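You operate a simulated robot arm through the tools that you are given. There is no shell and no other tool. Be economical: measure what you need, move in short steps, check, and stop when the job is done.

You run a simulated two-armed robot. Do the job below in one go: nothing can be reset, and whatever is moved stays where it is left.

## Task
Load the rope end into the snatch block and latch it shut.
Fine: steady the block with one hand while the other draws the latch pin; swing the cheek open, lay the rope in the throat, swing it shut, push the pin home; leave the block flat where it lies. Where these are worked on the way, their far stop is far enough and under half their travel is too little: latch pin, swing cheek.

It is judged by the outcome, as a careful person would: the job done as asked, and still so three seconds after it is handed in. It fails if anything else is knocked over, pushed out of place, dropped, spilled or broken.

## Robot
Two 6-joint arms with two-finger grippers on one trunk, on a base that drives. Base frame: it is fixed to the floor where the robot stands at the start and does not move with it; the origin is under the middle of the robot, x ahead of it, y to its left, z up. Lengths are in m, angles in rad, forces in N, time in s.
The left shoulder is at the start at [0.061, 0.144, 0.927], the right one opposite. With the tool pointing down near the work surface each hand reaches from about 0.24 to 0.7 m from the robot's upright axis, wherever it stands, measured 20 degrees to its own side. Places, roughly: latch pin [0.5, 0, 1]; swing cheek [0.5, 0.1, 1]. Payload 2.45 kg a hand.
The TCP of each hand is the grasp point between the finger pads, 0.026 m short of the fingertips. In the tool frame z runs along the fingers and y along their closing line. The gripper opens to 0.096 m. The gripper's body begins 0.069 m behind the TCP.
Orientation is that of the tool frame in the base frame, as a unit quaternion [w, x, y, z]. With the fingers straight down and closing along the base's y, the tool's x points along the base's -x, its y along +y and its z along -z.

## Interface
- The arms move only by the tool drive_tool. It takes "left_increments", "right_increments" or both (then of equal length, played together; a hand with none holds still); each is a list of rows, each an object of numbers (a shift or turn left out is 0, a gripper value left out holds the last): "dx", "dy", "dz": the shift along the base's x, y, z in m; "rx", "ry", "rz": the turn, a rotation vector about the base's x, y, z in rad; "claw": the opening, from 0 (shut) to 1 (fully open). In form: [{"dx": .., "dy": .., "dz": .., "rx": .., "ry": .., "rz": .., "claw": ..}, ...]. A call has 1 to 8 rows; each row shifts and turns the commanded pose from where the row before left it. Rows are played at 5 a second. More than 0.05 m and 0.15 rad between two rows, or a gripper value outside its range, and nothing of the call is played. Where a pose cannot be reached the arm comes as near as it can. A force on the tool above 70 N (or 10 N above the force at the start of the call, whichever is more), or a blocked arm, ends the call early, and 0.2 s more pass. Each finger halts on what it meets, pressing with about 23 N; the grip force reading is that of the motor and also rises with nothing between the fingers. The clock runs only during rows and for 0.2 s after the last one: add rows that do not move to give the fingers time. It gives the time, the measured TCP pose, the force on the tool (base axes), the opening and the grip force at its end, in the units of the frame above (readings bear some noise), with the torque about the TCP (base axes, N m) and any sound that the robot's microphone picked up, and new pictures: "show" is both (left out), scene, wrist or none (wrist: the cameras of the hands that moved).
- Cameras (640 x 400 px; columns grow to the right, rows downward): "scene" is now at [0.1472, 0.0093, 1.551]; the picture's right is [0.09, -1.00, 0.00], its down [-0.59, -0.05, -0.81] and it looks along [0.80, 0.07, -0.59] (base axes); focal length 248 px, centre (320, 200). "left" rides on the left gripper at [0.082, -0.003, -0.098] in its tool frame; the picture's right is [0.04, 1.00, 0.00], its down [-0.73, 0.03, -0.68] and it looks along [-0.68, 0.03, 0.73] (tool axes); focal length 256 px, centre (320, 200). "right" rides on the right gripper at [0.082, 0.003, -0.098] in its tool frame; the picture's right is [-0.04, 1.00, 0.00], its down [-0.73, -0.03, -0.68] and it looks along [-0.68, -0.03, 0.73] (tool axes); focal length 256 px, centre (320, 200). There is no depth. A picture from a camera that has moved, and an enlarged one, comes with that camera's place and axes in the base frame and with its lens.
- slide_trunk(by): slides the trunk up (or, below 0, down) by that many m; the arms and the scene camera ride with it, the base frame stays. It gives what a move gives, with no picture.
- base_move(legs): drives the robot by 1 to 6 legs, each [ahead, turn to the left] in m and rad, along the robot's own axes; the way and the turn of a leg run together, so that a leg with both is an arc; at most 1.5 m and 3.142 rad a leg. The arms and the cameras ride along, it lands a little off, and it stops where it bumps. It gives what a move gives, and a new picture of the scene camera.
- head_to(pan, tilt): turns the head with the scene camera to pan (to the left, within 1.501 rad either way) and tilt (down, from -0.506 to 1.204), counted from straight ahead of the robot. It gives what a move gives, and a new picture of the scene camera.
- close_up(camera, box): a new picture of the part [left, top, right, bottom] of that camera's present view, enlarged. No time passes.
- finish_job(): hands the job in; it is judged then, once.

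Work in short steps. Places have to be worked out from the pictures, the camera data and where the tool is seen: move nearer, look again, correct. Check each grasp and each placing, and mend what went wrong. You have 120 turns and 260 pictures in all, those below and enlarged ones among them. Open the grippers and draw the arms clear of the work before you hand the job in, unless the task says otherwise; then end with one line.

The tools are called after "Request:" as name(argument=value, ...) on one line, values as JSON. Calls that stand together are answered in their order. drive_tool: Moves the arms, as the interface text tells. Its arguments: {"type":"object","properties":{"left_increments":{"type":"array"},"right_increments":{"type":"array"},"show":{"type":"string","enum":["both","scene","wrist","none"]}},"required":[]} The other tools are called the same way: slide_trunk (by) slides the trunk up or down; base_move (legs) drives the base; head_to (pan, tilt) turns the head that bears the scene camera; close_up (camera, box) takes an enlarged picture of a part of a camera's view; finish_job () hands the job in.

At the start:

```text
clock: 0.0
left_ee_pos: [0.4659, 0.229, 1.2931]
left_tcp_rot: [0.001, -0.004, 1.0, 0.0]
left_force: [-0.5, 0.1, -0.7]
left_torque: [-0.01, 0.01, -0.01]
left_opening: 0.096
left_grasp_force: 0.2
right_ee_pos: [0.413, -0.1526, 1.3145]
right_tcp_rot: [0.0, -0.004, 1.0, 0.001]
right_force: [0.1, -0.2, 0.1]
right_torque: [0.04, -0.03, -0.01]
right_opening: 0.0958
right_grasp_force: 0.0
trunk travel left (down, up): [-0.552, 0.038]
robot x, y, heading: [0.0026, -0.0011, -0.001]
head pan, tilt: [0.091, 0.63]
```

scene: 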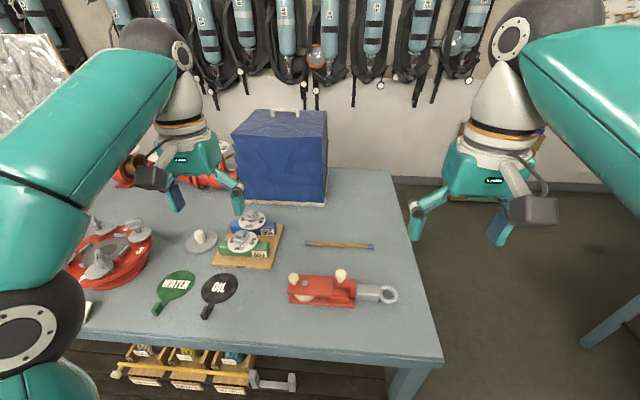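
right: 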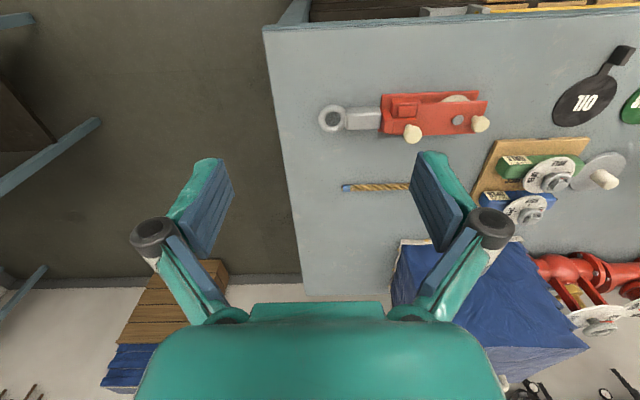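
left: 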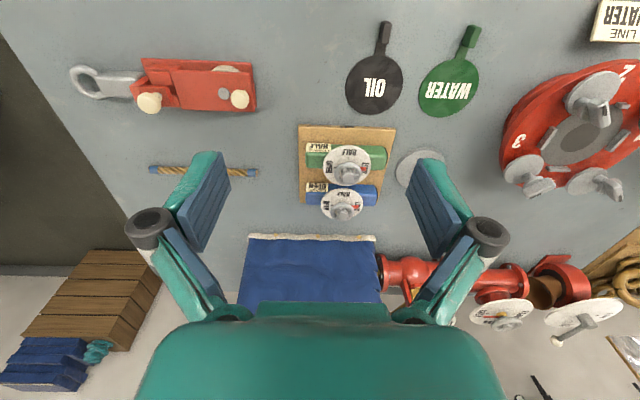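

I start by enlarging the block and rope in the scene and wrist views to see the pin, the cheek and the rope.

Request:
close_up(camera="scene", box=[270, 225, 430, 325])

Request:
close_up(camera="right", box=[300, 70, 540, 220])

Request:
close_up(camera="left", box=[50, 40, 290, 190])

```text
4.00 times, centred on (350, 275) of scene
camera zoom: at [0.1472, 0.0093, 1.551], right [0.09, -1.0, 0.0], down [-0.59, -0.05, -0.81], along [0.8, 0.07, -0.59], focal length 994 px, centre (200, -100)
```

zoom: 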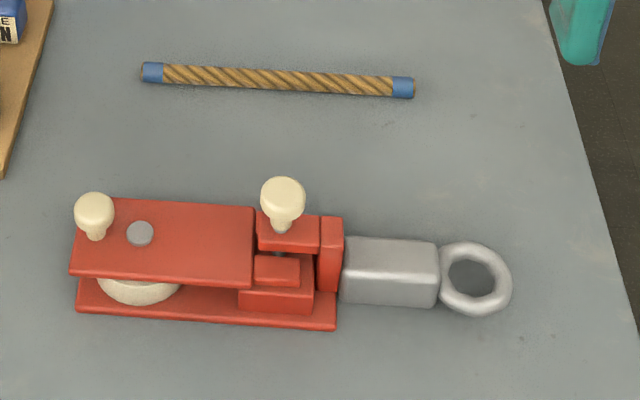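

```text
2.67 times, centred on (420, 145) of right
camera zoom: at [0.331, -0.1502, 1.4124], right [0.03, 1.0, 0.0], down [0.73, -0.02, 0.68], along [0.68, -0.02, -0.73], focal length 683 px, centre (53, 347)
```

zoom: 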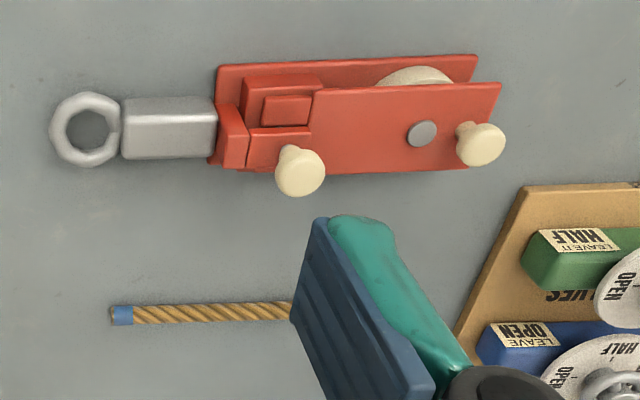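

```text
2.67 times, centred on (170, 115) of left
camera zoom: at [0.3834, 0.226, 1.3927], right [-0.05, 1.0, 0.0], down [0.73, 0.04, 0.68], along [0.68, 0.03, -0.73], focal length 683 px, centre (720, 427)
```

zoom: 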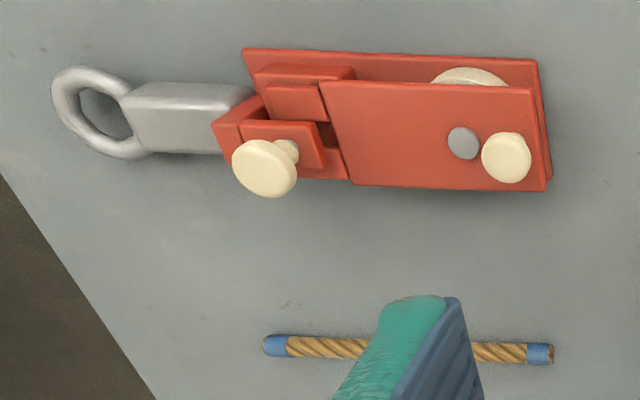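

The pin knob is at about (0.54, -0.01, 1.04), the cheek knob at (0.545, 0.12, 1.0), and the rope lies along y at x≈0.70, z≈0.97. I bring the left wrist camera closer to understand the mechanism.

Request:
drive_tool(left_increments=[{"dx": -0.015, "dy": -0.04, "dz": -0.02}, {"dx": -0.015, "dy": -0.04, "dz": -0.03}, {"dx": -0.01, "dy": -0.04, "dz": -0.03}, {"dx": 0, "dy": -0.03, "dz": -0.03}, {"dx": 0, "dy": -0.02, "dz": -0.03}, {}], show="wrist")

Request:
close_up(camera="left", box=[160, 60, 480, 260])

```text
refused: row 2 steps farther than a row can; nothing moved
```

```text
2.00 times, centred on (320, 160) of left
camera zoom: at [0.3834, 0.226, 1.3927], right [-0.05, 1.0, 0.0], down [0.73, 0.04, 0.68], along [0.68, 0.03, -0.73], focal length 512 px, centre (320, 280)
```

zoom: 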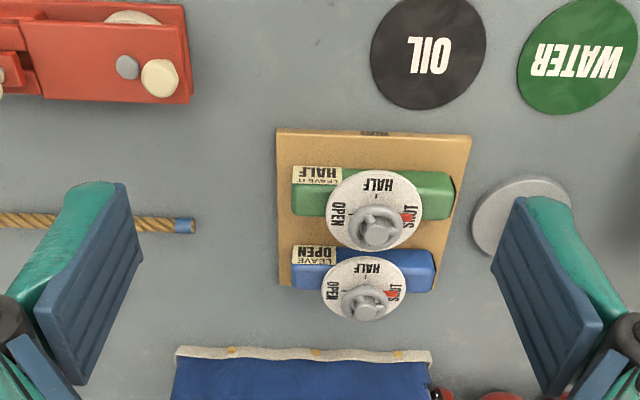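

The step was over 0.05 m per row; I repeat the same approach in smaller rows.

Request:
drive_tool(left_increments=[{"dx": -0.006, "dy": -0.03, "dz": -0.02}, {"dx": -0.006, "dy": -0.03, "dz": -0.025}, {"dx": -0.006, "dy": -0.03, "dz": -0.025}, {"dx": -0.006, "dy": -0.03, "dz": -0.025}, {"dx": -0.006, "dy": -0.03, "dz": -0.025}, {"dx": -0.006, "dy": -0.02, "dz": -0.02}, {}], show="wrist")

```text
clock: 1.6
left_ee_pos: [0.4307, 0.058, 1.1554]
left_tcp_rot: [0.0, -0.004, 1.0, 0.0]
left_force: [-0.4, 0.6, 0.5]
left_torque: [0.04, -0.01, 0.02]
left_opening: 0.0961
left_grasp_force: 0.0
right_ee_pos: [0.4114, -0.1522, 1.3141]
right_tcp_rot: [0.0, -0.005, 1.0, 0.0]
right_force: [-0.2, 1.0, -1.2]
right_torque: [0.0, -0.03, 0.02]
right_opening: 0.0956
right_grasp_force: 0.1
trunk travel left (down, up): [-0.552, 0.038]
robot x, y, heading: [0.0018, -0.0004, 0.004]
head pan, tilt: [0.091, 0.63]
camera left: at [0.3483, 0.0549, 1.2544], right [-0.05, 1.0, 0.0], down [0.73, 0.04, 0.68], along [0.68, 0.03, -0.73], focal length 256 px, centre (320, 200)
```

left: 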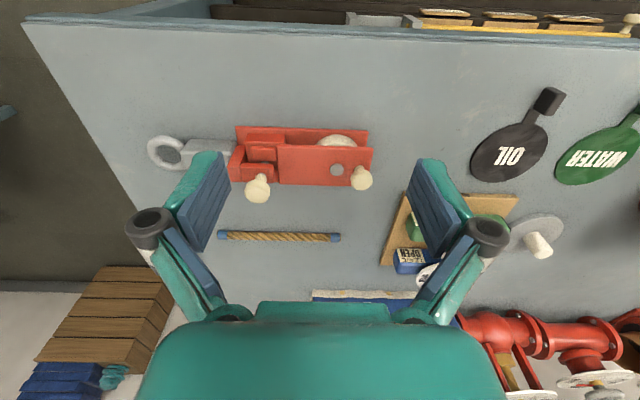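

The block is now centred between the fingers; I enlarge it.

Request:
close_up(camera="left", box=[216, 110, 392, 220])

```text
3.64 times, centred on (304, 165) of left
camera zoom: at [0.3483, 0.0549, 1.2544], right [-0.05, 1.0, 0.0], down [0.73, 0.04, 0.68], along [0.68, 0.03, -0.73], focal length 931 px, centre (378, 327)
```

zoom: 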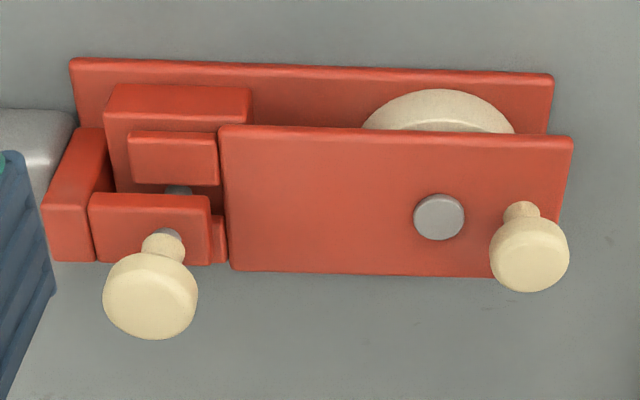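

The pin knob stands vertical (stem from z≈1.006 to top 1.038 at x≈0.541, y≈-0.008). I turn the right hand 90° so its camera looks along +y at the latch end from the right side.

Request:
drive_tool(right_increments=[{"rz": 0.15, "dx": 0.015, "dz": -0.015}, {"rz": 0.15, "dx": 0.015, "dz": -0.015}, {"rz": 0.15, "dx": 0.015, "dz": -0.015}, {"rz": 0.15, "dx": 0.015, "dz": -0.015}, {"rz": 0.15, "dx": 0.015, "dz": -0.015}, {"rz": 0.15, "dx": 0.015, "dz": -0.015}, {"rz": 0.15, "dx": 0.015, "dz": -0.015}, {"rz": 0.15, "dx": 0.015, "dz": -0.015}], show="none")

Request:
drive_tool(right_increments=[{"rz": 0.15, "dx": 0.01, "dz": -0.015}, {"rz": 0.15, "dz": -0.015}, {"rz": 0.07, "dz": -0.02}, {"dz": -0.02}, {}], show="wrist")

```text
clock: 3.4
left_ee_pos: [0.4317, 0.0583, 1.1552]
left_tcp_rot: [0.0, -0.005, 1.0, 0.0]
left_force: [-0.2, 0.8, 0.0]
left_torque: [-0.04, -0.01, 0.0]
left_opening: 0.0961
left_grasp_force: 0.0
right_ee_pos: [0.5342, -0.1531, 1.1945]
right_tcp_rot: [0.0, -0.57, 0.822, 0.0]
right_force: [0.8, 0.6, 0.1]
right_torque: [0.01, -0.01, -0.01]
right_opening: 0.096
right_grasp_force: 0.1
trunk travel left (down, up): [-0.552, 0.038]
robot x, y, heading: [-0.0016, 0.0033, -0.003]
head pan, tilt: [0.091, 0.63]
```

```text
clock: 4.6
left_ee_pos: [0.4304, 0.0581, 1.1549]
left_tcp_rot: [0.0, -0.004, 1.0, 0.0]
left_force: [-0.1, 0.0, 0.8]
left_torque: [-0.03, 0.0, -0.02]
left_opening: 0.096
left_grasp_force: 0.1
right_ee_pos: [0.5417, -0.1515, 1.1233]
right_tcp_rot: [0.001, 0.709, -0.705, 0.0]
right_force: [0.1, 0.1, 0.5]
right_torque: [-0.01, 0.02, -0.01]
right_opening: 0.0961
right_grasp_force: 0.0
trunk travel left (down, up): [-0.552, 0.038]
robot x, y, heading: [-0.0019, 0.0042, -0.002]
head pan, tilt: [0.091, 0.63]
camera right: at [0.5398, -0.2342, 1.2223], right [-1.0, 0.03, 0.0], down [0.02, 0.73, 0.68], along [0.02, 0.68, -0.73], focal length 256 px, centre (320, 200)
```

right: 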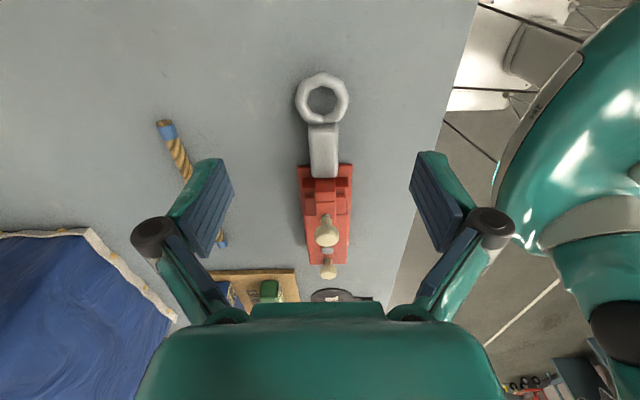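

Good view down the block's axis; I enlarge it.

Request:
close_up(camera="right", box=[260, 150, 388, 290])

Request:
close_up(camera="scene", box=[280, 260, 360, 310])

```text
2.86 times, centred on (324, 220) of right
camera zoom: at [0.5398, -0.2342, 1.2223], right [-1.0, 0.03, 0.0], down [0.02, 0.73, 0.68], along [0.02, 0.68, -0.73], focal length 731 px, centre (309, 143)
```

zoom: 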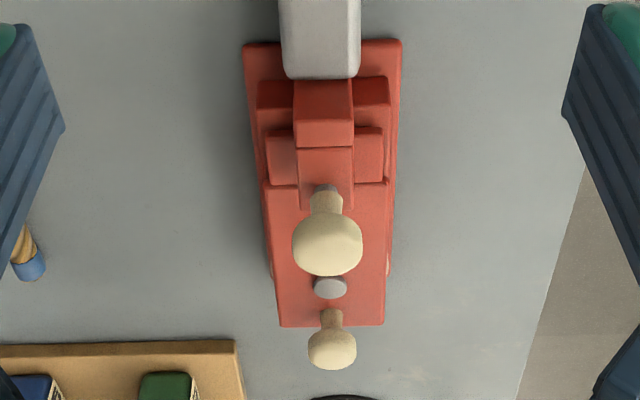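

```text
8.00 times, centred on (320, 285) of scene
camera zoom: at [0.1472, 0.0093, 1.551], right [0.09, -1.0, 0.0], down [-0.59, -0.05, -0.81], along [0.8, 0.07, -0.59], focal length 1988 px, centre (320, -480)
```

zoom: 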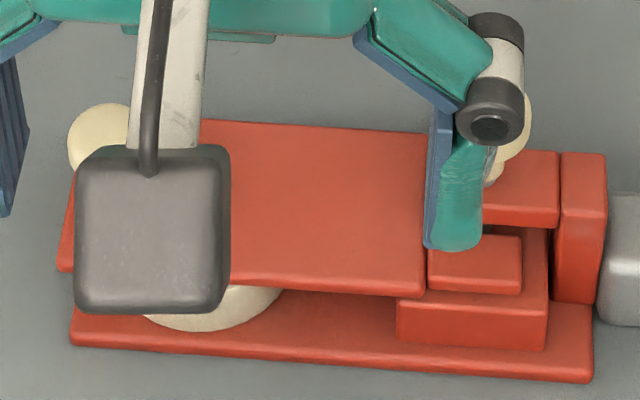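

The block is symmetric: a tab of the cheek sits under an overhung arm, and the vertical pin passes through both; the cheek turns about the grey axle at (0.537, 0.084). Plan: the right hand steadies the grey shank (x≈0.539, y≈-0.08), while the left hand, turned to close along x, works the pin and cheek. I move both halfway.

Request:
drive_tool(right_increments=[{"dy": 0.02}, {"dy": 0.02}, {"dy": 0.02}, {"dy": 0.012}, {"dz": -0.02}, {"dz": -0.02}, {"dz": -0.02}, {}], left_increments=[{"rz": -0.15, "dx": 0.015, "dy": 0.005}, {"rz": -0.15, "dx": 0.015, "dy": 0.005}, {"rz": -0.15, "dx": 0.015, "dy": 0.005}, {"rz": -0.15, "dx": 0.015, "dy": 0.005}, {"rz": -0.15, "dx": 0.015, "dy": 0.005}, {"rz": -0.15, "dx": 0.015, "dy": 0.005}, {"rz": -0.15, "dx": 0.015}, {"rz": -0.15}], show="wrist")

Request:
drive_tool(left_increments=[{"rz": -0.15, "dx": 0.003}, {"rz": -0.15}, {"rz": -0.07}, {}], show="wrist")

```text
clock: 6.4
left_ee_pos: [0.5333, 0.0895, 1.1547]
left_tcp_rot: [-0.001, 0.563, 0.827, -0.001]
left_force: [0.3, 0.3, -0.3]
left_torque: [0.03, 0.01, 0.02]
left_opening: 0.0962
left_grasp_force: 0.0
right_ee_pos: [0.5425, -0.0803, 1.0649]
right_tcp_rot: [-0.001, 0.71, -0.704, 0.0]
right_force: [0.3, 0.6, -0.1]
right_torque: [0.02, -0.03, 0.01]
right_opening: 0.0962
right_grasp_force: 0.1
trunk travel left (down, up): [-0.552, 0.038]
robot x, y, heading: [0.0002, 0.0026, 0.007]
head pan, tilt: [0.091, 0.63]
camera right: at [0.5401, -0.1625, 1.1626], right [-1.0, 0.03, 0.0], down [0.02, 0.73, 0.68], along [0.02, 0.68, -0.73], focal length 256 px, centre (320, 200)
camera left: at [0.5002, 0.1653, 1.2534], right [0.91, 0.41, 0.0], down [0.3, -0.67, 0.68], along [0.27, -0.62, -0.73], focal length 256 px, centre (320, 200)
```

right: 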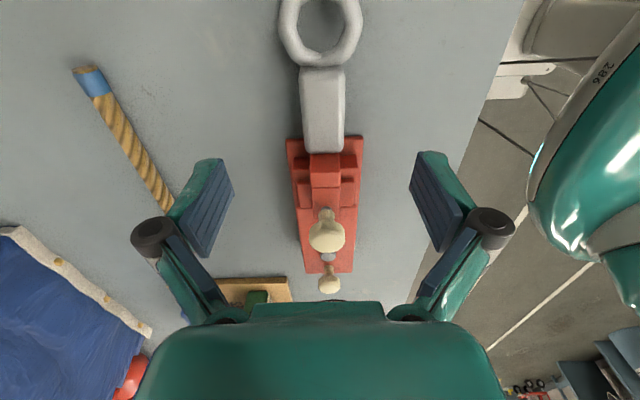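
left: 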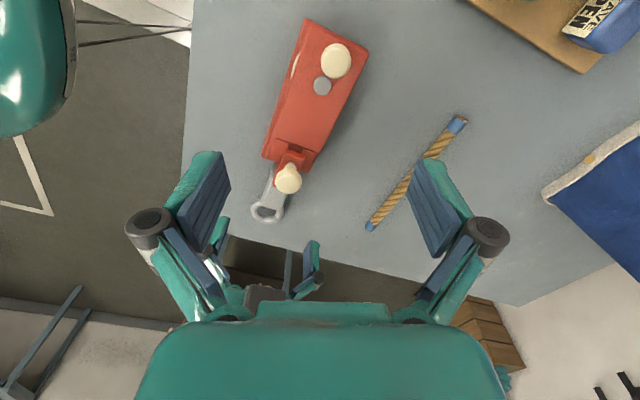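

```text
clock: 7.4
left_ee_pos: [0.538, 0.0888, 1.1531]
left_tcp_rot: [-0.001, 0.704, 0.71, -0.001]
left_force: [-0.2, -1.3, -0.9]
left_torque: [0.01, -0.02, 0.0]
left_opening: 0.0961
left_grasp_force: 0.0
right_ee_pos: [0.5435, -0.0819, 1.0638]
right_tcp_rot: [0.0, 0.709, -0.705, 0.0]
right_force: [0.6, 0.7, 0.3]
right_torque: [-0.02, 0.03, -0.01]
right_opening: 0.0963
right_grasp_force: 0.1
trunk travel left (down, up): [-0.552, 0.038]
robot x, y, heading: [-0.0002, -0.0009, 0.002]
head pan, tilt: [0.091, 0.63]
camera left: at [0.5333, 0.1716, 1.253], right [1.0, 0.05, 0.0], down [0.04, -0.73, 0.68], along [0.03, -0.68, -0.73], focal length 256 px, centre (320, 200)
```

left: 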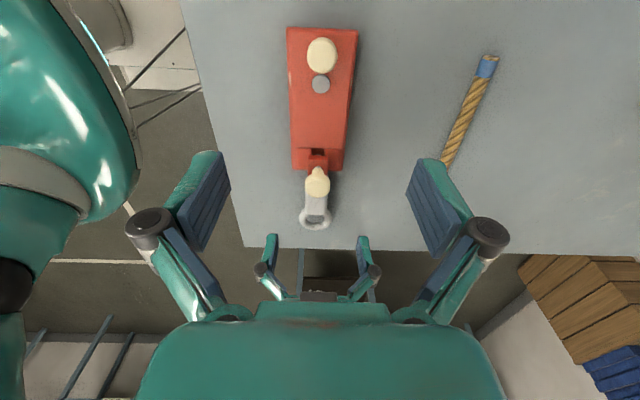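

The right fingers straddle the shank (x≈0.540, y from -0.117 to -0.05). I lower the right hand in small steps, guarded by the force limit.

Request:
drive_tool(right_increments=[{"dz": -0.02, "dx": -0.003}, {"dz": -0.02}, {"dz": -0.015}, {"dz": -0.01}, {"dz": -0.005}, {}], show="wrist")

```text
clock: 8.8
left_ee_pos: [0.5382, 0.0885, 1.1534]
left_tcp_rot: [-0.001, 0.703, 0.711, -0.001]
left_force: [-0.3, 0.8, -0.7]
left_torque: [0.0, 0.02, 0.0]
left_opening: 0.096
left_grasp_force: 0.1
right_ee_pos: [0.5403, -0.081, 0.9919]
right_tcp_rot: [0.0, 0.71, -0.704, 0.001]
right_force: [0.2, 0.2, 0.2]
right_torque: [-0.06, -0.03, 0.01]
right_opening: 0.0959
right_grasp_force: 0.1
trunk travel left (down, up): [-0.552, 0.038]
robot x, y, heading: [-0.0011, 0.0023, 0.002]
head pan, tilt: [0.091, 0.63]
camera right: at [0.5376, -0.163, 1.0921], right [-1.0, 0.03, 0.0], down [0.02, 0.73, 0.68], along [0.02, 0.68, -0.73], focal length 256 px, centre (320, 200)
```

right: 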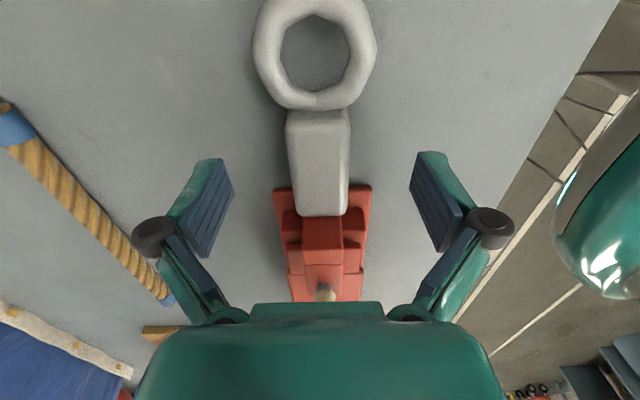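

The shank is centred between the fingers. I close the right hand on it.

Request:
drive_tool(right_increments=[{"claw": 0.5}, {"claw": 0.3}, {"claw": 0.0}, {}, {}], show="both")

```text
clock: 10.0
left_ee_pos: [0.5371, 0.0891, 1.1523]
left_tcp_rot: [0.0, 0.704, 0.711, -0.001]
left_force: [-0.4, 0.2, 0.5]
left_torque: [0.02, -0.01, -0.04]
left_opening: 0.0959
left_grasp_force: 0.1
right_ee_pos: [0.5401, -0.0821, 0.994]
right_tcp_rot: [-0.001, 0.709, -0.705, 0.0]
right_force: [0.4, -0.9, -0.1]
right_torque: [0.09, 0.0, 0.14]
right_opening: 0.0317
right_grasp_force: 22.7
trunk travel left (down, up): [-0.552, 0.038]
robot x, y, heading: [0.0017, 0.0022, -0.003]
head pan, tilt: [0.091, 0.63]
camera scene: at [0.1476, 0.0093, 1.551], right [0.09, -1.0, 0.0], down [-0.59, -0.05, -0.81], along [0.8, 0.07, -0.59], focal length 248 px, centre (320, 200)
camera right: at [0.5377, -0.1629, 1.0923], right [-1.0, 0.03, 0.0], down [0.02, 0.73, 0.68], along [0.02, 0.68, -0.73], focal length 256 px, centre (320, 200)
```

scene: 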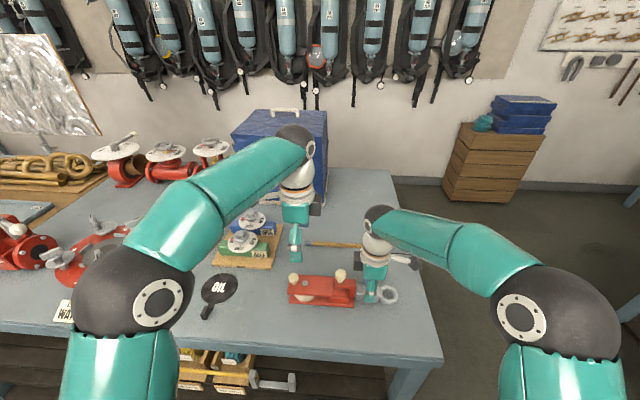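
right: 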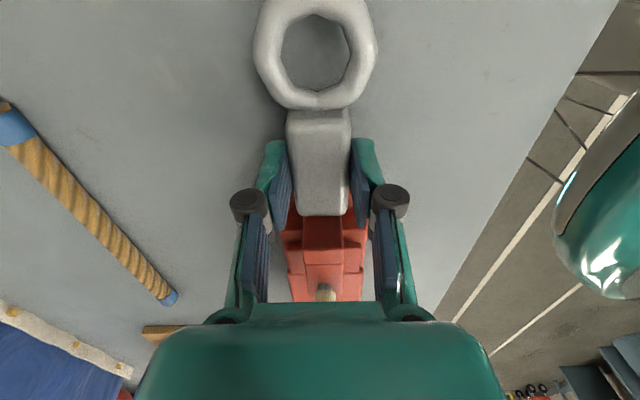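

The shank is held (opening 0.032). For the left wrist to stay clear of the right one I tilt the left hand by 0.35 rad about x (wrist toward +y) and bring it over the pin knob.

Request:
drive_tool(left_increments=[{"rx": -0.12}, {"rx": -0.12}, {"rx": -0.11}, {"dy": -0.03}, {"dy": -0.03, "dx": 0.004}, {"dy": -0.02, "dz": -0.02}, {"dy": -0.017, "dz": -0.025}, {}], show="both")

```text
clock: 11.8
left_ee_pos: [0.5407, -0.0079, 1.1091]
left_tcp_rot: [0.122, 0.693, 0.7, -0.124]
left_force: [0.3, -0.2, -0.2]
left_torque: [-0.01, -0.02, 0.0]
left_opening: 0.096
left_grasp_force: 0.1
right_ee_pos: [0.5398, -0.0818, 0.9937]
right_tcp_rot: [0.001, 0.71, -0.705, -0.001]
right_force: [-1.3, 0.4, 0.0]
right_torque: [0.05, 0.1, 0.15]
right_opening: 0.0319
right_grasp_force: 22.8
trunk travel left (down, up): [-0.552, 0.038]
robot x, y, heading: [0.0013, 0.002, 0.004]
head pan, tilt: [0.091, 0.63]
camera scene: at [0.1473, 0.0093, 1.551], right [0.09, -1.0, 0.0], down [-0.59, -0.05, -0.81], along [0.8, 0.07, -0.59], focal length 248 px, centre (320, 200)
camera left: at [0.5368, 0.1036, 1.1749], right [1.0, 0.05, -0.02], down [0.04, -0.46, 0.89], along [0.03, -0.89, -0.46], focal length 256 px, centre (320, 200)
```

scene: 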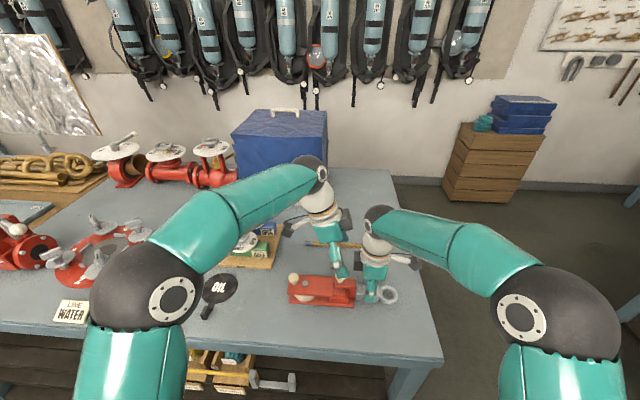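
left: 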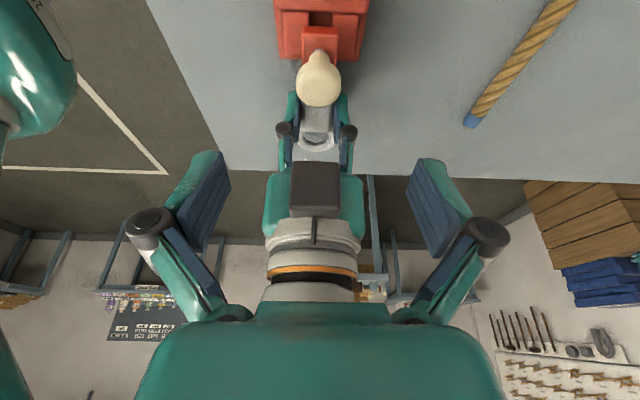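

The knob center comes out at (0.538, -0.011, 1.03), under the left fingers. I check the clearance between the hands before going down.

Request:
close_up(camera="scene", box=[280, 200, 440, 310])

```text
3.64 times, centred on (360, 255) of scene
camera zoom: at [0.1473, 0.0093, 1.551], right [0.09, -1.0, 0.0], down [-0.59, -0.05, -0.81], along [0.8, 0.07, -0.59], focal length 904 px, centre (174, 0)
```

zoom: 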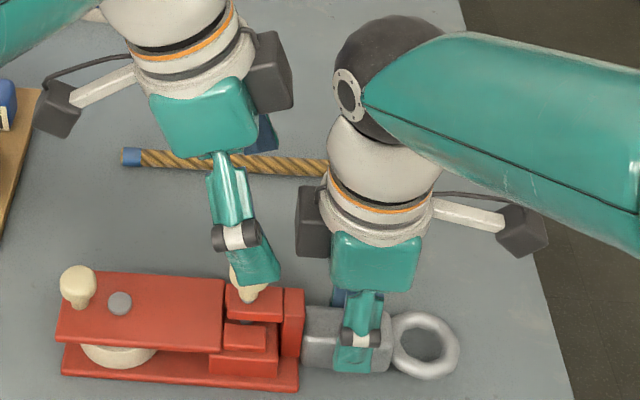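

The dark boxes on the two wrists would nearly touch. I reopen the right hand slightly, tilt it away (wrist toward -y), shift it 12 mm along the shank, and grip again.

Request:
drive_tool(right_increments=[{"claw": 0.7}, {}, {"rx": 0.12, "dz": 0.004}, {"rx": 0.12, "dy": -0.006}, {"rx": 0.1, "dy": -0.006}, {"claw": 0.3}, {"claw": 0}, {}], show="scene")

Request:
close_up(camera="scene", box=[280, 200, 440, 310])

```text
clock: 13.6
left_ee_pos: [0.5417, -0.0073, 1.1078]
left_tcp_rot: [0.123, 0.693, 0.7, -0.124]
left_force: [0.2, -0.6, -0.3]
left_torque: [0.01, -0.01, -0.01]
left_opening: 0.096
left_grasp_force: 0.1
right_ee_pos: [0.5405, -0.0924, 0.9988]
right_tcp_rot: [-0.121, 0.699, -0.694, -0.12]
right_force: [-0.6, 0.6, 0.6]
right_torque: [0.62, -0.03, 0.22]
right_opening: 0.0317
right_grasp_force: 23.5
trunk travel left (down, up): [-0.552, 0.038]
robot x, y, heading: [-0.0013, 0.0015, 0.001]
head pan, tilt: [0.091, 0.63]
camera scene: at [0.1474, 0.0093, 1.551], right [0.09, -1.0, 0.0], down [-0.59, -0.05, -0.81], along [0.8, 0.07, -0.59], focal length 248 px, centre (320, 200)
```

scene: 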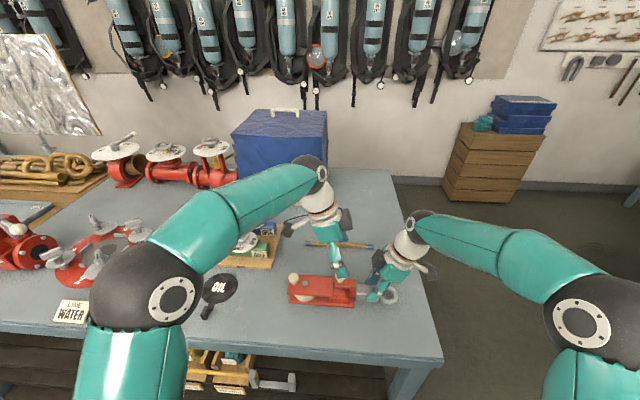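

```text
3.64 times, centred on (360, 255) of scene
camera zoom: at [0.1474, 0.0093, 1.551], right [0.09, -1.0, 0.0], down [-0.59, -0.05, -0.81], along [0.8, 0.07, -0.59], focal length 904 px, centre (174, 0)
```

zoom: 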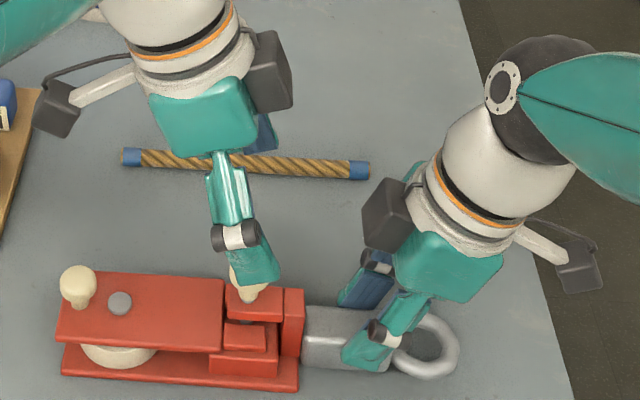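

Now there is ample room. The left hand goes down around the pin knob to z≈1.033.

Request:
drive_tool(left_increments=[{"dz": -0.025, "dx": -0.002, "claw": 0.75}, {"dz": -0.02, "dy": -0.001}, {"dz": -0.015}, {"dz": -0.01}, {"dz": -0.005}, {}], show="wrist")

Request:
close_up(camera="scene", box=[280, 230, 408, 310])

```text
clock: 15.0
left_ee_pos: [0.5397, -0.0088, 1.0331]
left_tcp_rot: [0.122, 0.693, 0.7, -0.125]
left_force: [-0.5, 0.4, -0.1]
left_torque: [0.03, -0.03, 0.03]
left_opening: 0.0721
left_grasp_force: 0.0
right_ee_pos: [0.5392, -0.0935, 0.999]
right_tcp_rot: [-0.119, 0.699, -0.695, -0.119]
right_force: [-1.6, 3.0, 1.4]
right_torque: [0.22, 0.03, 0.04]
right_opening: 0.0317
right_grasp_force: 23.3
trunk travel left (down, up): [-0.552, 0.038]
robot x, y, heading: [-0.0016, 0.0022, -0.0]
head pan, tilt: [0.091, 0.63]
camera left: at [0.5346, 0.1016, 1.0988], right [1.0, 0.05, -0.02], down [0.04, -0.46, 0.89], along [0.03, -0.89, -0.46], focal length 256 px, centre (320, 200)
```

left: 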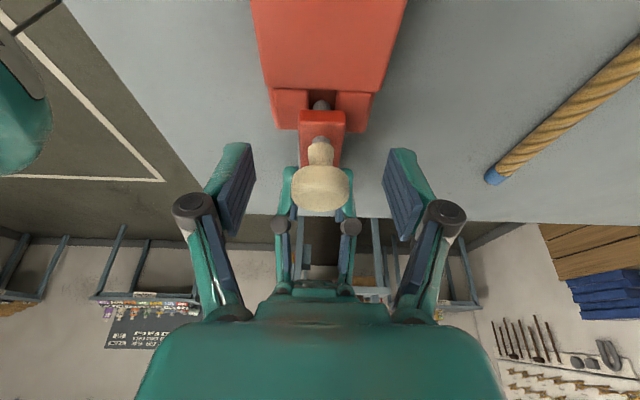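

```text
5.00 times, centred on (344, 270) of scene
camera zoom: at [0.1472, 0.0096, 1.551], right [0.09, -1.0, 0.0], down [-0.59, -0.05, -0.81], along [0.8, 0.07, -0.59], focal length 1242 px, centre (200, -150)
```

zoom: 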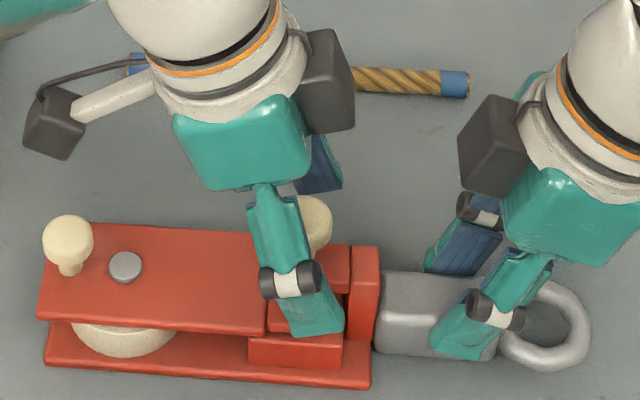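

The knob is centred on the grasp point (pixel 320,190). I close the left hand.

Request:
drive_tool(left_increments=[{"claw": 0.4}, {"claw": 0}, {}, {}], show="wrist")

```text
clock: 16.0
left_ee_pos: [0.539, -0.0083, 1.0329]
left_tcp_rot: [0.122, 0.693, 0.7, -0.124]
left_force: [-0.3, -0.9, -0.1]
left_torque: [0.01, -0.05, 0.02]
left_opening: 0.0258
left_grasp_force: 23.1
right_ee_pos: [0.5395, -0.0923, 0.9982]
right_tcp_rot: [-0.12, 0.7, -0.694, -0.119]
right_force: [-0.5, 1.1, 3.0]
right_torque: [-0.07, -0.03, 0.09]
right_opening: 0.0319
right_grasp_force: 23.1
trunk travel left (down, up): [-0.552, 0.038]
robot x, y, heading: [0.0008, 0.0005, -0.0]
head pan, tilt: [0.091, 0.63]
camera left: at [0.5346, 0.1016, 1.0991], right [1.0, 0.05, -0.02], down [0.04, -0.46, 0.89], along [0.03, -0.89, -0.46], focal length 256 px, centre (320, 200)
```

left: 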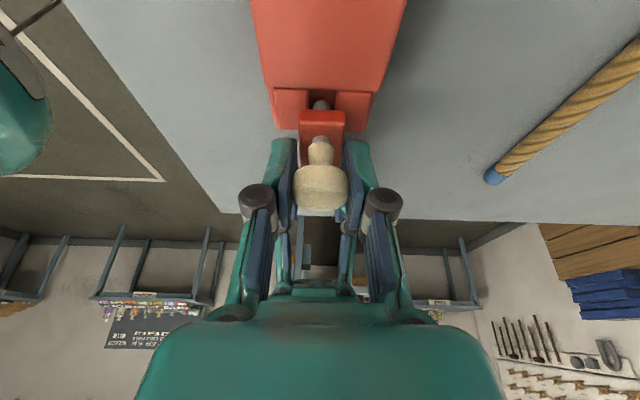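

The knob is gripped (0.026 m). I draw the pin straight up in small steps and watch the force.

Request:
drive_tool(left_increments=[{"dz": 0.004}, {"dz": 0.004}, {"dz": 0.004}, {"dz": 0.004}], show="wrist")

```text
clock: 17.0
left_ee_pos: [0.5395, -0.0079, 1.0501]
left_tcp_rot: [0.123, 0.693, 0.699, -0.123]
left_force: [3.1, -4.3, -1.0]
left_torque: [0.11, -0.02, -0.03]
left_opening: 0.0258
left_grasp_force: 23.0
right_ee_pos: [0.5399, -0.0927, 0.9991]
right_tcp_rot: [-0.12, 0.699, -0.694, -0.12]
right_force: [-3.4, 4.3, 7.4]
right_torque: [-0.28, -0.01, 0.29]
right_opening: 0.0319
right_grasp_force: 22.9
trunk travel left (down, up): [-0.552, 0.038]
robot x, y, heading: [0.001, -0.0018, 0.002]
head pan, tilt: [0.091, 0.63]
camera left: at [0.5345, 0.1017, 1.1148], right [1.0, 0.05, -0.02], down [0.04, -0.45, 0.89], along [0.03, -0.89, -0.46], focal length 256 px, centre (320, 200)
```

left: 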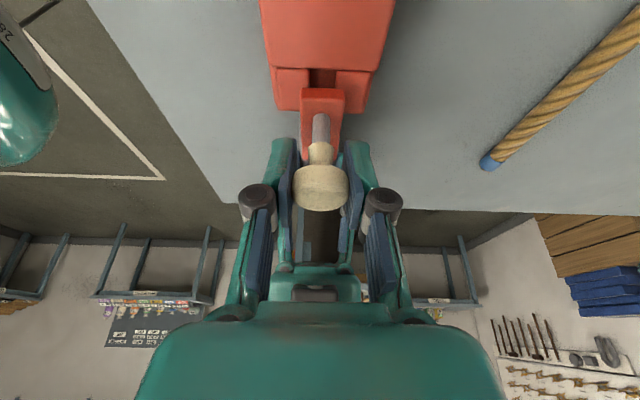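

The pin slides out; it no longer shows below the arm. I continue to its far stop.

Request:
drive_tool(left_increments=[{"dz": 0.004}, {"dz": 0.004}, {"dz": 0.004}, {"dz": 0.004}, {"dz": 0.004}], show="wrist")

```text
clock: 18.2
left_ee_pos: [0.5384, -0.0104, 1.0689]
left_tcp_rot: [0.121, 0.693, 0.699, -0.125]
left_force: [2.5, -4.5, -20.7]
left_torque: [0.11, -0.16, 0.0]
left_opening: 0.0262
left_grasp_force: 23.1
right_ee_pos: [0.5404, -0.0947, 0.9993]
right_tcp_rot: [-0.12, 0.699, -0.695, -0.119]
right_force: [-2.2, 4.5, 15.8]
right_torque: [0.71, 0.01, 0.12]
right_opening: 0.0318
right_grasp_force: 23.2
trunk travel left (down, up): [-0.552, 0.038]
robot x, y, heading: [0.0002, -0.0003, 0.003]
head pan, tilt: [0.091, 0.63]
camera left: at [0.5348, 0.1018, 1.1349], right [1.0, 0.05, -0.02], down [0.04, -0.46, 0.89], along [0.03, -0.89, -0.46], focal length 256 px, centre (320, 200)
```

left: 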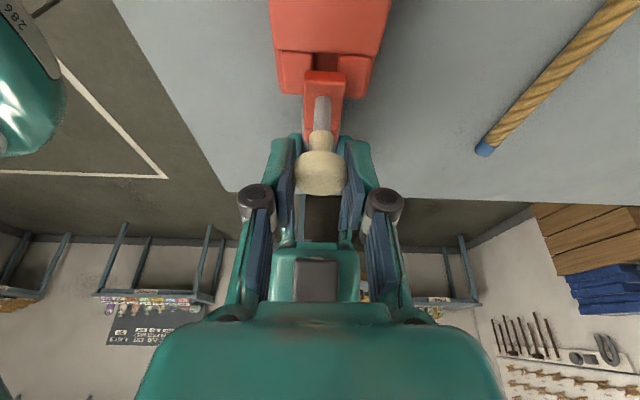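

The pin is at its far stop (20 N). I relax slightly and open the left hand to see whether the pin stays up.

Request:
drive_tool(left_increments=[{"dz": -0.002}, {"claw": 0.8}, {}, {}], show="both")

```text
clock: 19.2
left_ee_pos: [0.5405, -0.0103, 1.0669]
left_tcp_rot: [0.123, 0.693, 0.699, -0.125]
left_force: [0.2, -0.2, 0.2]
left_torque: [0.02, -0.01, 0.02]
left_opening: 0.0768
left_grasp_force: 0.0
right_ee_pos: [0.5405, -0.093, 0.9959]
right_tcp_rot: [-0.119, 0.699, -0.694, -0.121]
right_force: [-0.1, -0.5, -6.2]
right_torque: [-0.59, 0.01, -0.01]
right_opening: 0.0318
right_grasp_force: 23.1
trunk travel left (down, up): [-0.552, 0.038]
robot x, y, heading: [0.0046, -0.0005, -0.002]
head pan, tilt: [0.091, 0.63]
camera scene: at [0.1483, 0.0093, 1.5508], right [0.09, -1.0, 0.0], down [-0.59, -0.05, -0.81], along [0.8, 0.07, -0.59], focal length 248 px, centre (320, 200)
camera left: at [0.5356, 0.1019, 1.1328], right [1.0, 0.05, -0.02], down [0.04, -0.46, 0.89], along [0.03, -0.89, -0.46], focal length 256 px, centre (320, 200)
```

scene: 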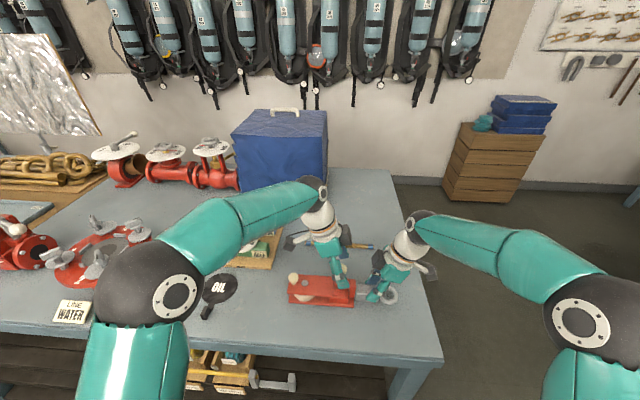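
left: 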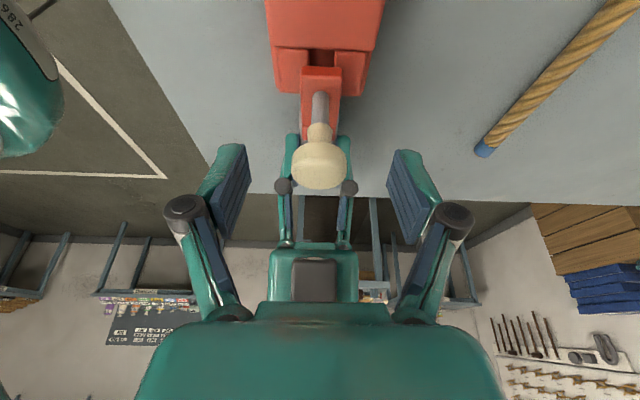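

The pin stays drawn. I raise the left hand, level it, and bring it above the cheek knob near (0.54, 0.117).

Request:
drive_tool(left_increments=[{"dz": 0.03, "claw": 1.0}, {"dz": 0.03}, {"dy": 0.03, "rx": 0.12}, {"dy": 0.03, "rx": 0.12}, {"dy": 0.03, "rx": 0.11}, {"dy": 0.036}, {}], show="both")

```text
clock: 20.8
left_ee_pos: [0.5379, 0.1162, 1.127]
left_tcp_rot: [-0.001, 0.704, 0.71, -0.002]
left_force: [0.0, 1.3, -0.1]
left_torque: [-0.01, 0.01, 0.02]
left_opening: 0.0961
left_grasp_force: 0.1
right_ee_pos: [0.5404, -0.0939, 0.9959]
right_tcp_rot: [-0.12, 0.698, -0.695, -0.119]
right_force: [-0.3, -0.2, -6.2]
right_torque: [-0.61, 0.01, 0.01]
right_opening: 0.0321
right_grasp_force: 23.0
trunk travel left (down, up): [-0.552, 0.038]
robot x, y, heading: [0.0013, 0.0045, 0.0]
head pan, tilt: [0.091, 0.63]
camera scene: at [0.1484, 0.0085, 1.5509], right [0.09, -1.0, 0.0], down [-0.59, -0.05, -0.81], along [0.8, 0.07, -0.59], focal length 248 px, centre (320, 200)
camera left: at [0.5342, 0.1995, 1.2264], right [1.0, 0.05, 0.0], down [0.04, -0.73, 0.68], along [0.03, -0.68, -0.73], focal length 256 px, centre (320, 200)
```

scene: 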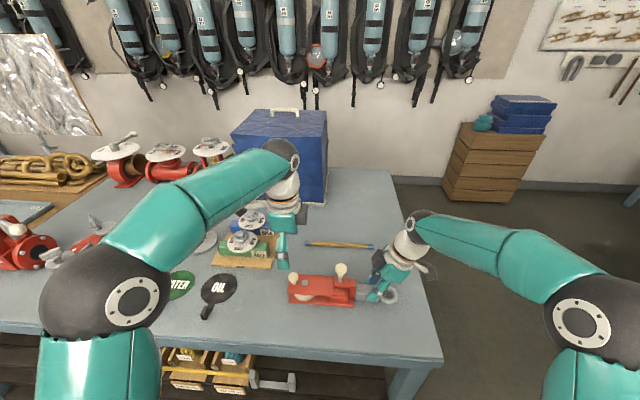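
left: 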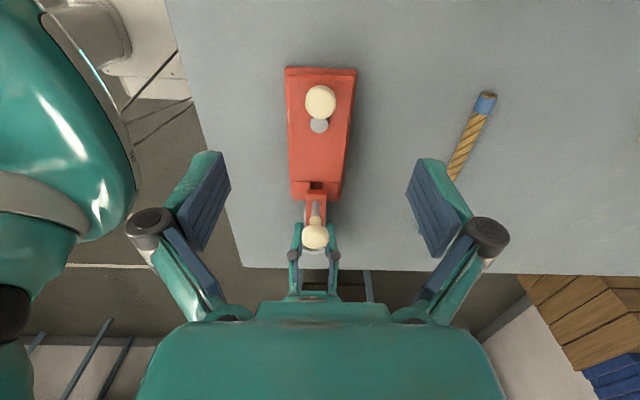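

The cheek knob comes out at about (0.538, 0.114, 1.01), with the cheek's top at ≈0.988. I lower the left hand to z≈1.03 first and look.

Request:
drive_tool(left_increments=[{"dz": -0.03, "claw": 0.7}, {"dz": -0.03, "dy": -0.002}, {"dz": -0.025}, {"dz": -0.012}, {}], show="wrist")

Request:
close_up(camera="scene", box=[260, 230, 388, 310])

```text
clock: 22.0
left_ee_pos: [0.5405, 0.1139, 1.0293]
left_tcp_rot: [-0.001, 0.703, 0.711, -0.001]
left_force: [1.2, 0.9, 0.3]
left_torque: [0.01, -0.03, 0.01]
left_opening: 0.0674
left_grasp_force: 0.0
right_ee_pos: [0.5399, -0.094, 0.998]
right_tcp_rot: [-0.12, 0.7, -0.694, -0.12]
right_force: [0.3, -1.0, -5.6]
right_torque: [-0.59, 0.03, 0.04]
right_opening: 0.0317
right_grasp_force: 23.5
trunk travel left (down, up): [-0.552, 0.038]
robot x, y, heading: [-0.0013, -0.0012, -0.0]
head pan, tilt: [0.091, 0.63]
camera left: at [0.5363, 0.1965, 1.1296], right [1.0, 0.05, 0.0], down [0.04, -0.73, 0.68], along [0.03, -0.68, -0.73], focal length 256 px, centre (320, 200)
```

left: 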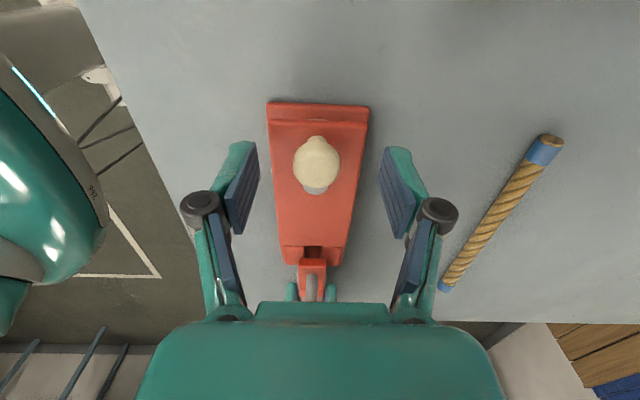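

```text
5.00 times, centred on (324, 270) of scene
camera zoom: at [0.1481, 0.0093, 1.5509], right [0.09, -1.0, 0.0], down [-0.59, -0.05, -0.81], along [0.8, 0.07, -0.59], focal length 1242 px, centre (300, -150)
```

zoom: 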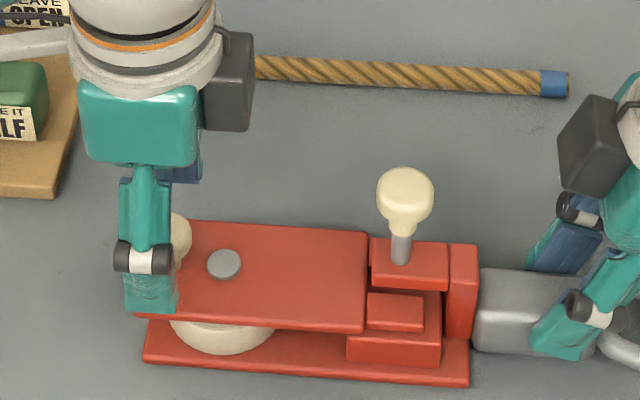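

The knob sits right below the grasp point. I lower 11 mm more and close.

Request:
drive_tool(left_increments=[{"dz": -0.006, "dx": -0.002}, {"dz": -0.005}, {"claw": 0.35}, {"claw": 0}, {}, {}], show="wrist")

```text
clock: 23.4
left_ee_pos: [0.5369, 0.1145, 1.0187]
left_tcp_rot: [0.0, 0.704, 0.711, 0.0]
left_force: [1.3, 2.6, 0.9]
left_torque: [-0.02, -0.1, 0.06]
left_opening: 0.0246
left_grasp_force: 22.9
right_ee_pos: [0.5398, -0.093, 0.9977]
right_tcp_rot: [-0.121, 0.699, -0.694, -0.12]
right_force: [-1.8, -1.4, -4.8]
right_torque: [-0.26, 0.03, 0.32]
right_opening: 0.0318
right_grasp_force: 23.4
trunk travel left (down, up): [-0.552, 0.038]
robot x, y, heading: [0.001, 0.0024, -0.0]
head pan, tilt: [0.091, 0.63]
camera left: at [0.5334, 0.1976, 1.1184], right [1.0, 0.05, 0.0], down [0.04, -0.73, 0.68], along [0.03, -0.68, -0.73], focal length 256 px, centre (320, 200)
```

left: 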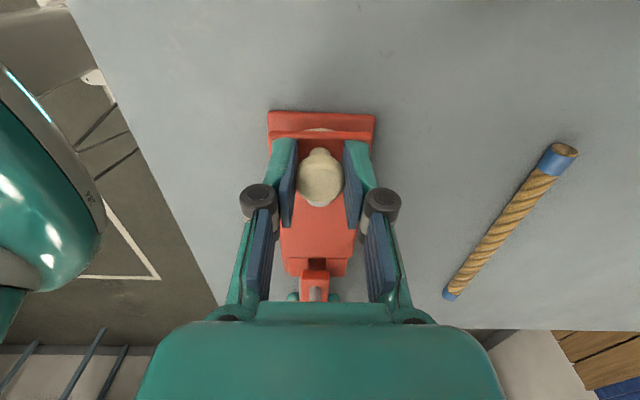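

The cheek knob is held at radius ≈0.03 m from the axle. I try a small counter-clockwise swing (knob toward -x).

Request:
drive_tool(left_increments=[{"dx": -0.003, "rz": 0.1}, {"dx": -0.003, "dy": -0.0005, "rz": 0.1}, {}], show="wrist")

```text
clock: 24.2
left_ee_pos: [0.532, 0.1132, 1.0198]
left_tcp_rot: [-0.001, 0.629, 0.778, -0.001]
left_force: [0.7, 2.0, 0.2]
left_torque: [-0.01, -0.05, 0.03]
left_opening: 0.0246
left_grasp_force: 22.9
right_ee_pos: [0.5408, -0.0931, 0.9975]
right_tcp_rot: [-0.12, 0.699, -0.695, -0.12]
right_force: [-1.4, -2.4, -2.8]
right_torque: [0.08, 0.06, 0.17]
right_opening: 0.0319
right_grasp_force: 23.0
trunk travel left (down, up): [-0.552, 0.038]
robot x, y, heading: [-0.0001, -0.0016, -0.003]
head pan, tilt: [0.091, 0.63]
camera left: at [0.5114, 0.1944, 1.1187], right [0.97, 0.25, 0.0], down [0.18, -0.71, 0.68], along [0.17, -0.66, -0.73], focal length 256 px, centre (320, 200)
```

left: 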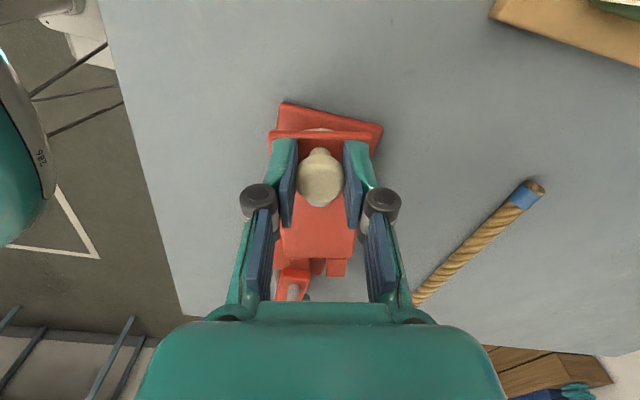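

The cheek swings freely counter-clockwise with its tab clear of the arm. I continue the arc.

Request:
drive_tool(left_increments=[{"dx": -0.0035, "dy": -0.0009, "rz": 0.12}, {"dx": -0.0033, "dy": -0.0013, "rz": 0.12}, {"dx": -0.0032, "dy": -0.0017, "rz": 0.12}, {"dx": -0.0029, "dy": -0.0021, "rz": 0.12}, {"dx": -0.0027, "dy": -0.0024, "rz": 0.12}, {"dx": -0.0023, "dy": -0.0027, "rz": 0.12}, {"dx": -0.002, "dy": -0.003, "rz": 0.12}, {"dx": -0.0016, "dy": -0.0032, "rz": 0.12}], show="both")

```text
clock: 26.0
left_ee_pos: [0.5096, 0.0977, 1.0183]
left_tcp_rot: [0.0, 0.199, 0.98, -0.001]
left_force: [-0.9, -9.1, 0.3]
left_torque: [-0.06, -0.03, -0.23]
left_opening: 0.0244
left_grasp_force: 23.1
right_ee_pos: [0.5393, -0.0935, 0.9985]
right_tcp_rot: [-0.12, 0.699, -0.694, -0.121]
right_force: [1.6, 8.0, -3.6]
right_torque: [-0.28, 0.11, -0.17]
right_opening: 0.0317
right_grasp_force: 23.8
trunk travel left (down, up): [-0.552, 0.038]
robot x, y, heading: [0.0039, -0.0006, -0.002]
head pan, tilt: [0.091, 0.63]
camera scene: at [0.1481, 0.0092, 1.5509], right [0.09, -1.0, 0.0], down [-0.59, -0.05, -0.81], along [0.8, 0.07, -0.59], focal length 248 px, centre (320, 200)
camera left: at [0.4335, 0.1269, 1.1185], right [0.35, 0.94, 0.0], down [0.69, -0.26, 0.68], along [0.64, -0.24, -0.73], focal length 256 px, centre (320, 200)
```

scene: 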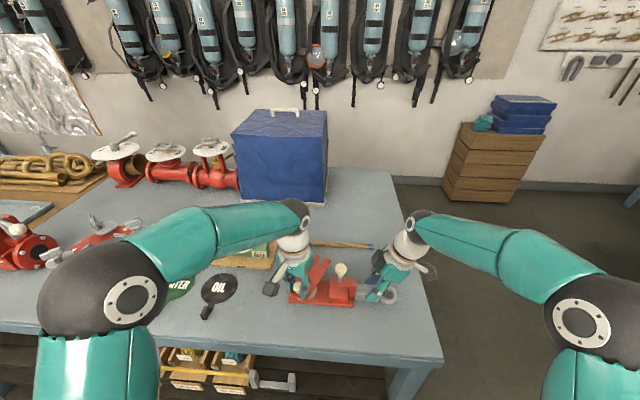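
left: 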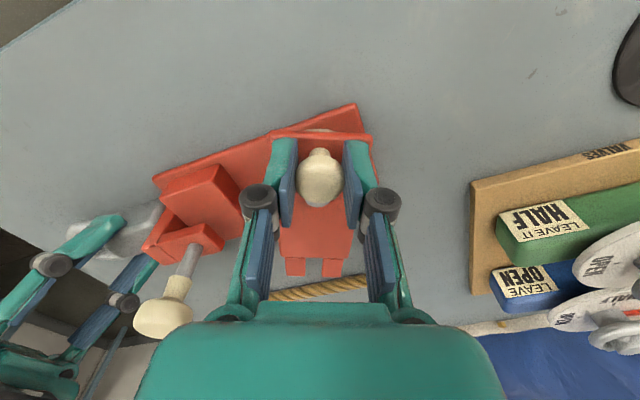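

At about 66° the cheek still follows, with the tool slightly outside the true arc. I continue with a little more -y.

Request:
drive_tool(left_increments=[{"dx": -0.0008, "dy": -0.0045, "rz": 0.12}, {"dx": -0.0005, "dy": -0.0045, "rz": 0.12}, {"dx": 0, "dy": -0.004, "rz": 0.12}, {"dx": 0.0003, "dy": -0.0036, "rz": 0.12}, {}], show="wrist")

```text
clock: 27.2
left_ee_pos: [0.5093, 0.0821, 1.0198]
left_tcp_rot: [0.0, -0.041, 0.999, 0.002]
left_force: [-3.8, 17.2, 1.1]
left_torque: [0.24, 0.26, 0.06]
left_opening: 0.0245
left_grasp_force: 23.2
right_ee_pos: [0.541, -0.0951, 0.9984]
right_tcp_rot: [-0.121, 0.699, -0.695, -0.118]
right_force: [3.6, -16.3, -2.3]
right_torque: [0.05, -0.06, -0.14]
right_opening: 0.032
right_grasp_force: 23.0
trunk travel left (down, up): [-0.552, 0.038]
robot x, y, heading: [-0.0024, -0.002, 0.003]
head pan, tilt: [0.091, 0.63]
camera left: at [0.4282, 0.0731, 1.1186], right [-0.12, 0.99, 0.0], down [0.73, 0.09, 0.68], along [0.67, 0.09, -0.74], focal length 256 px, centre (320, 200)
```

left: 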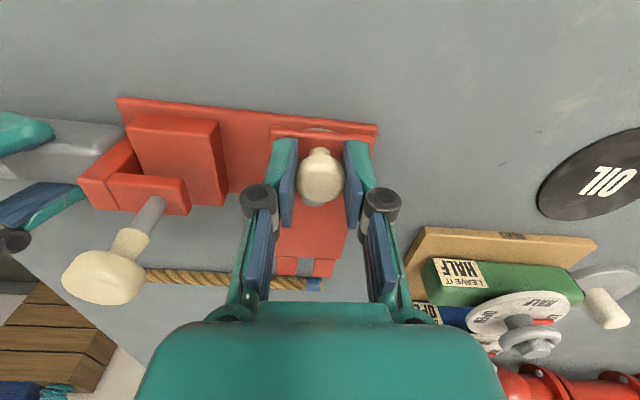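

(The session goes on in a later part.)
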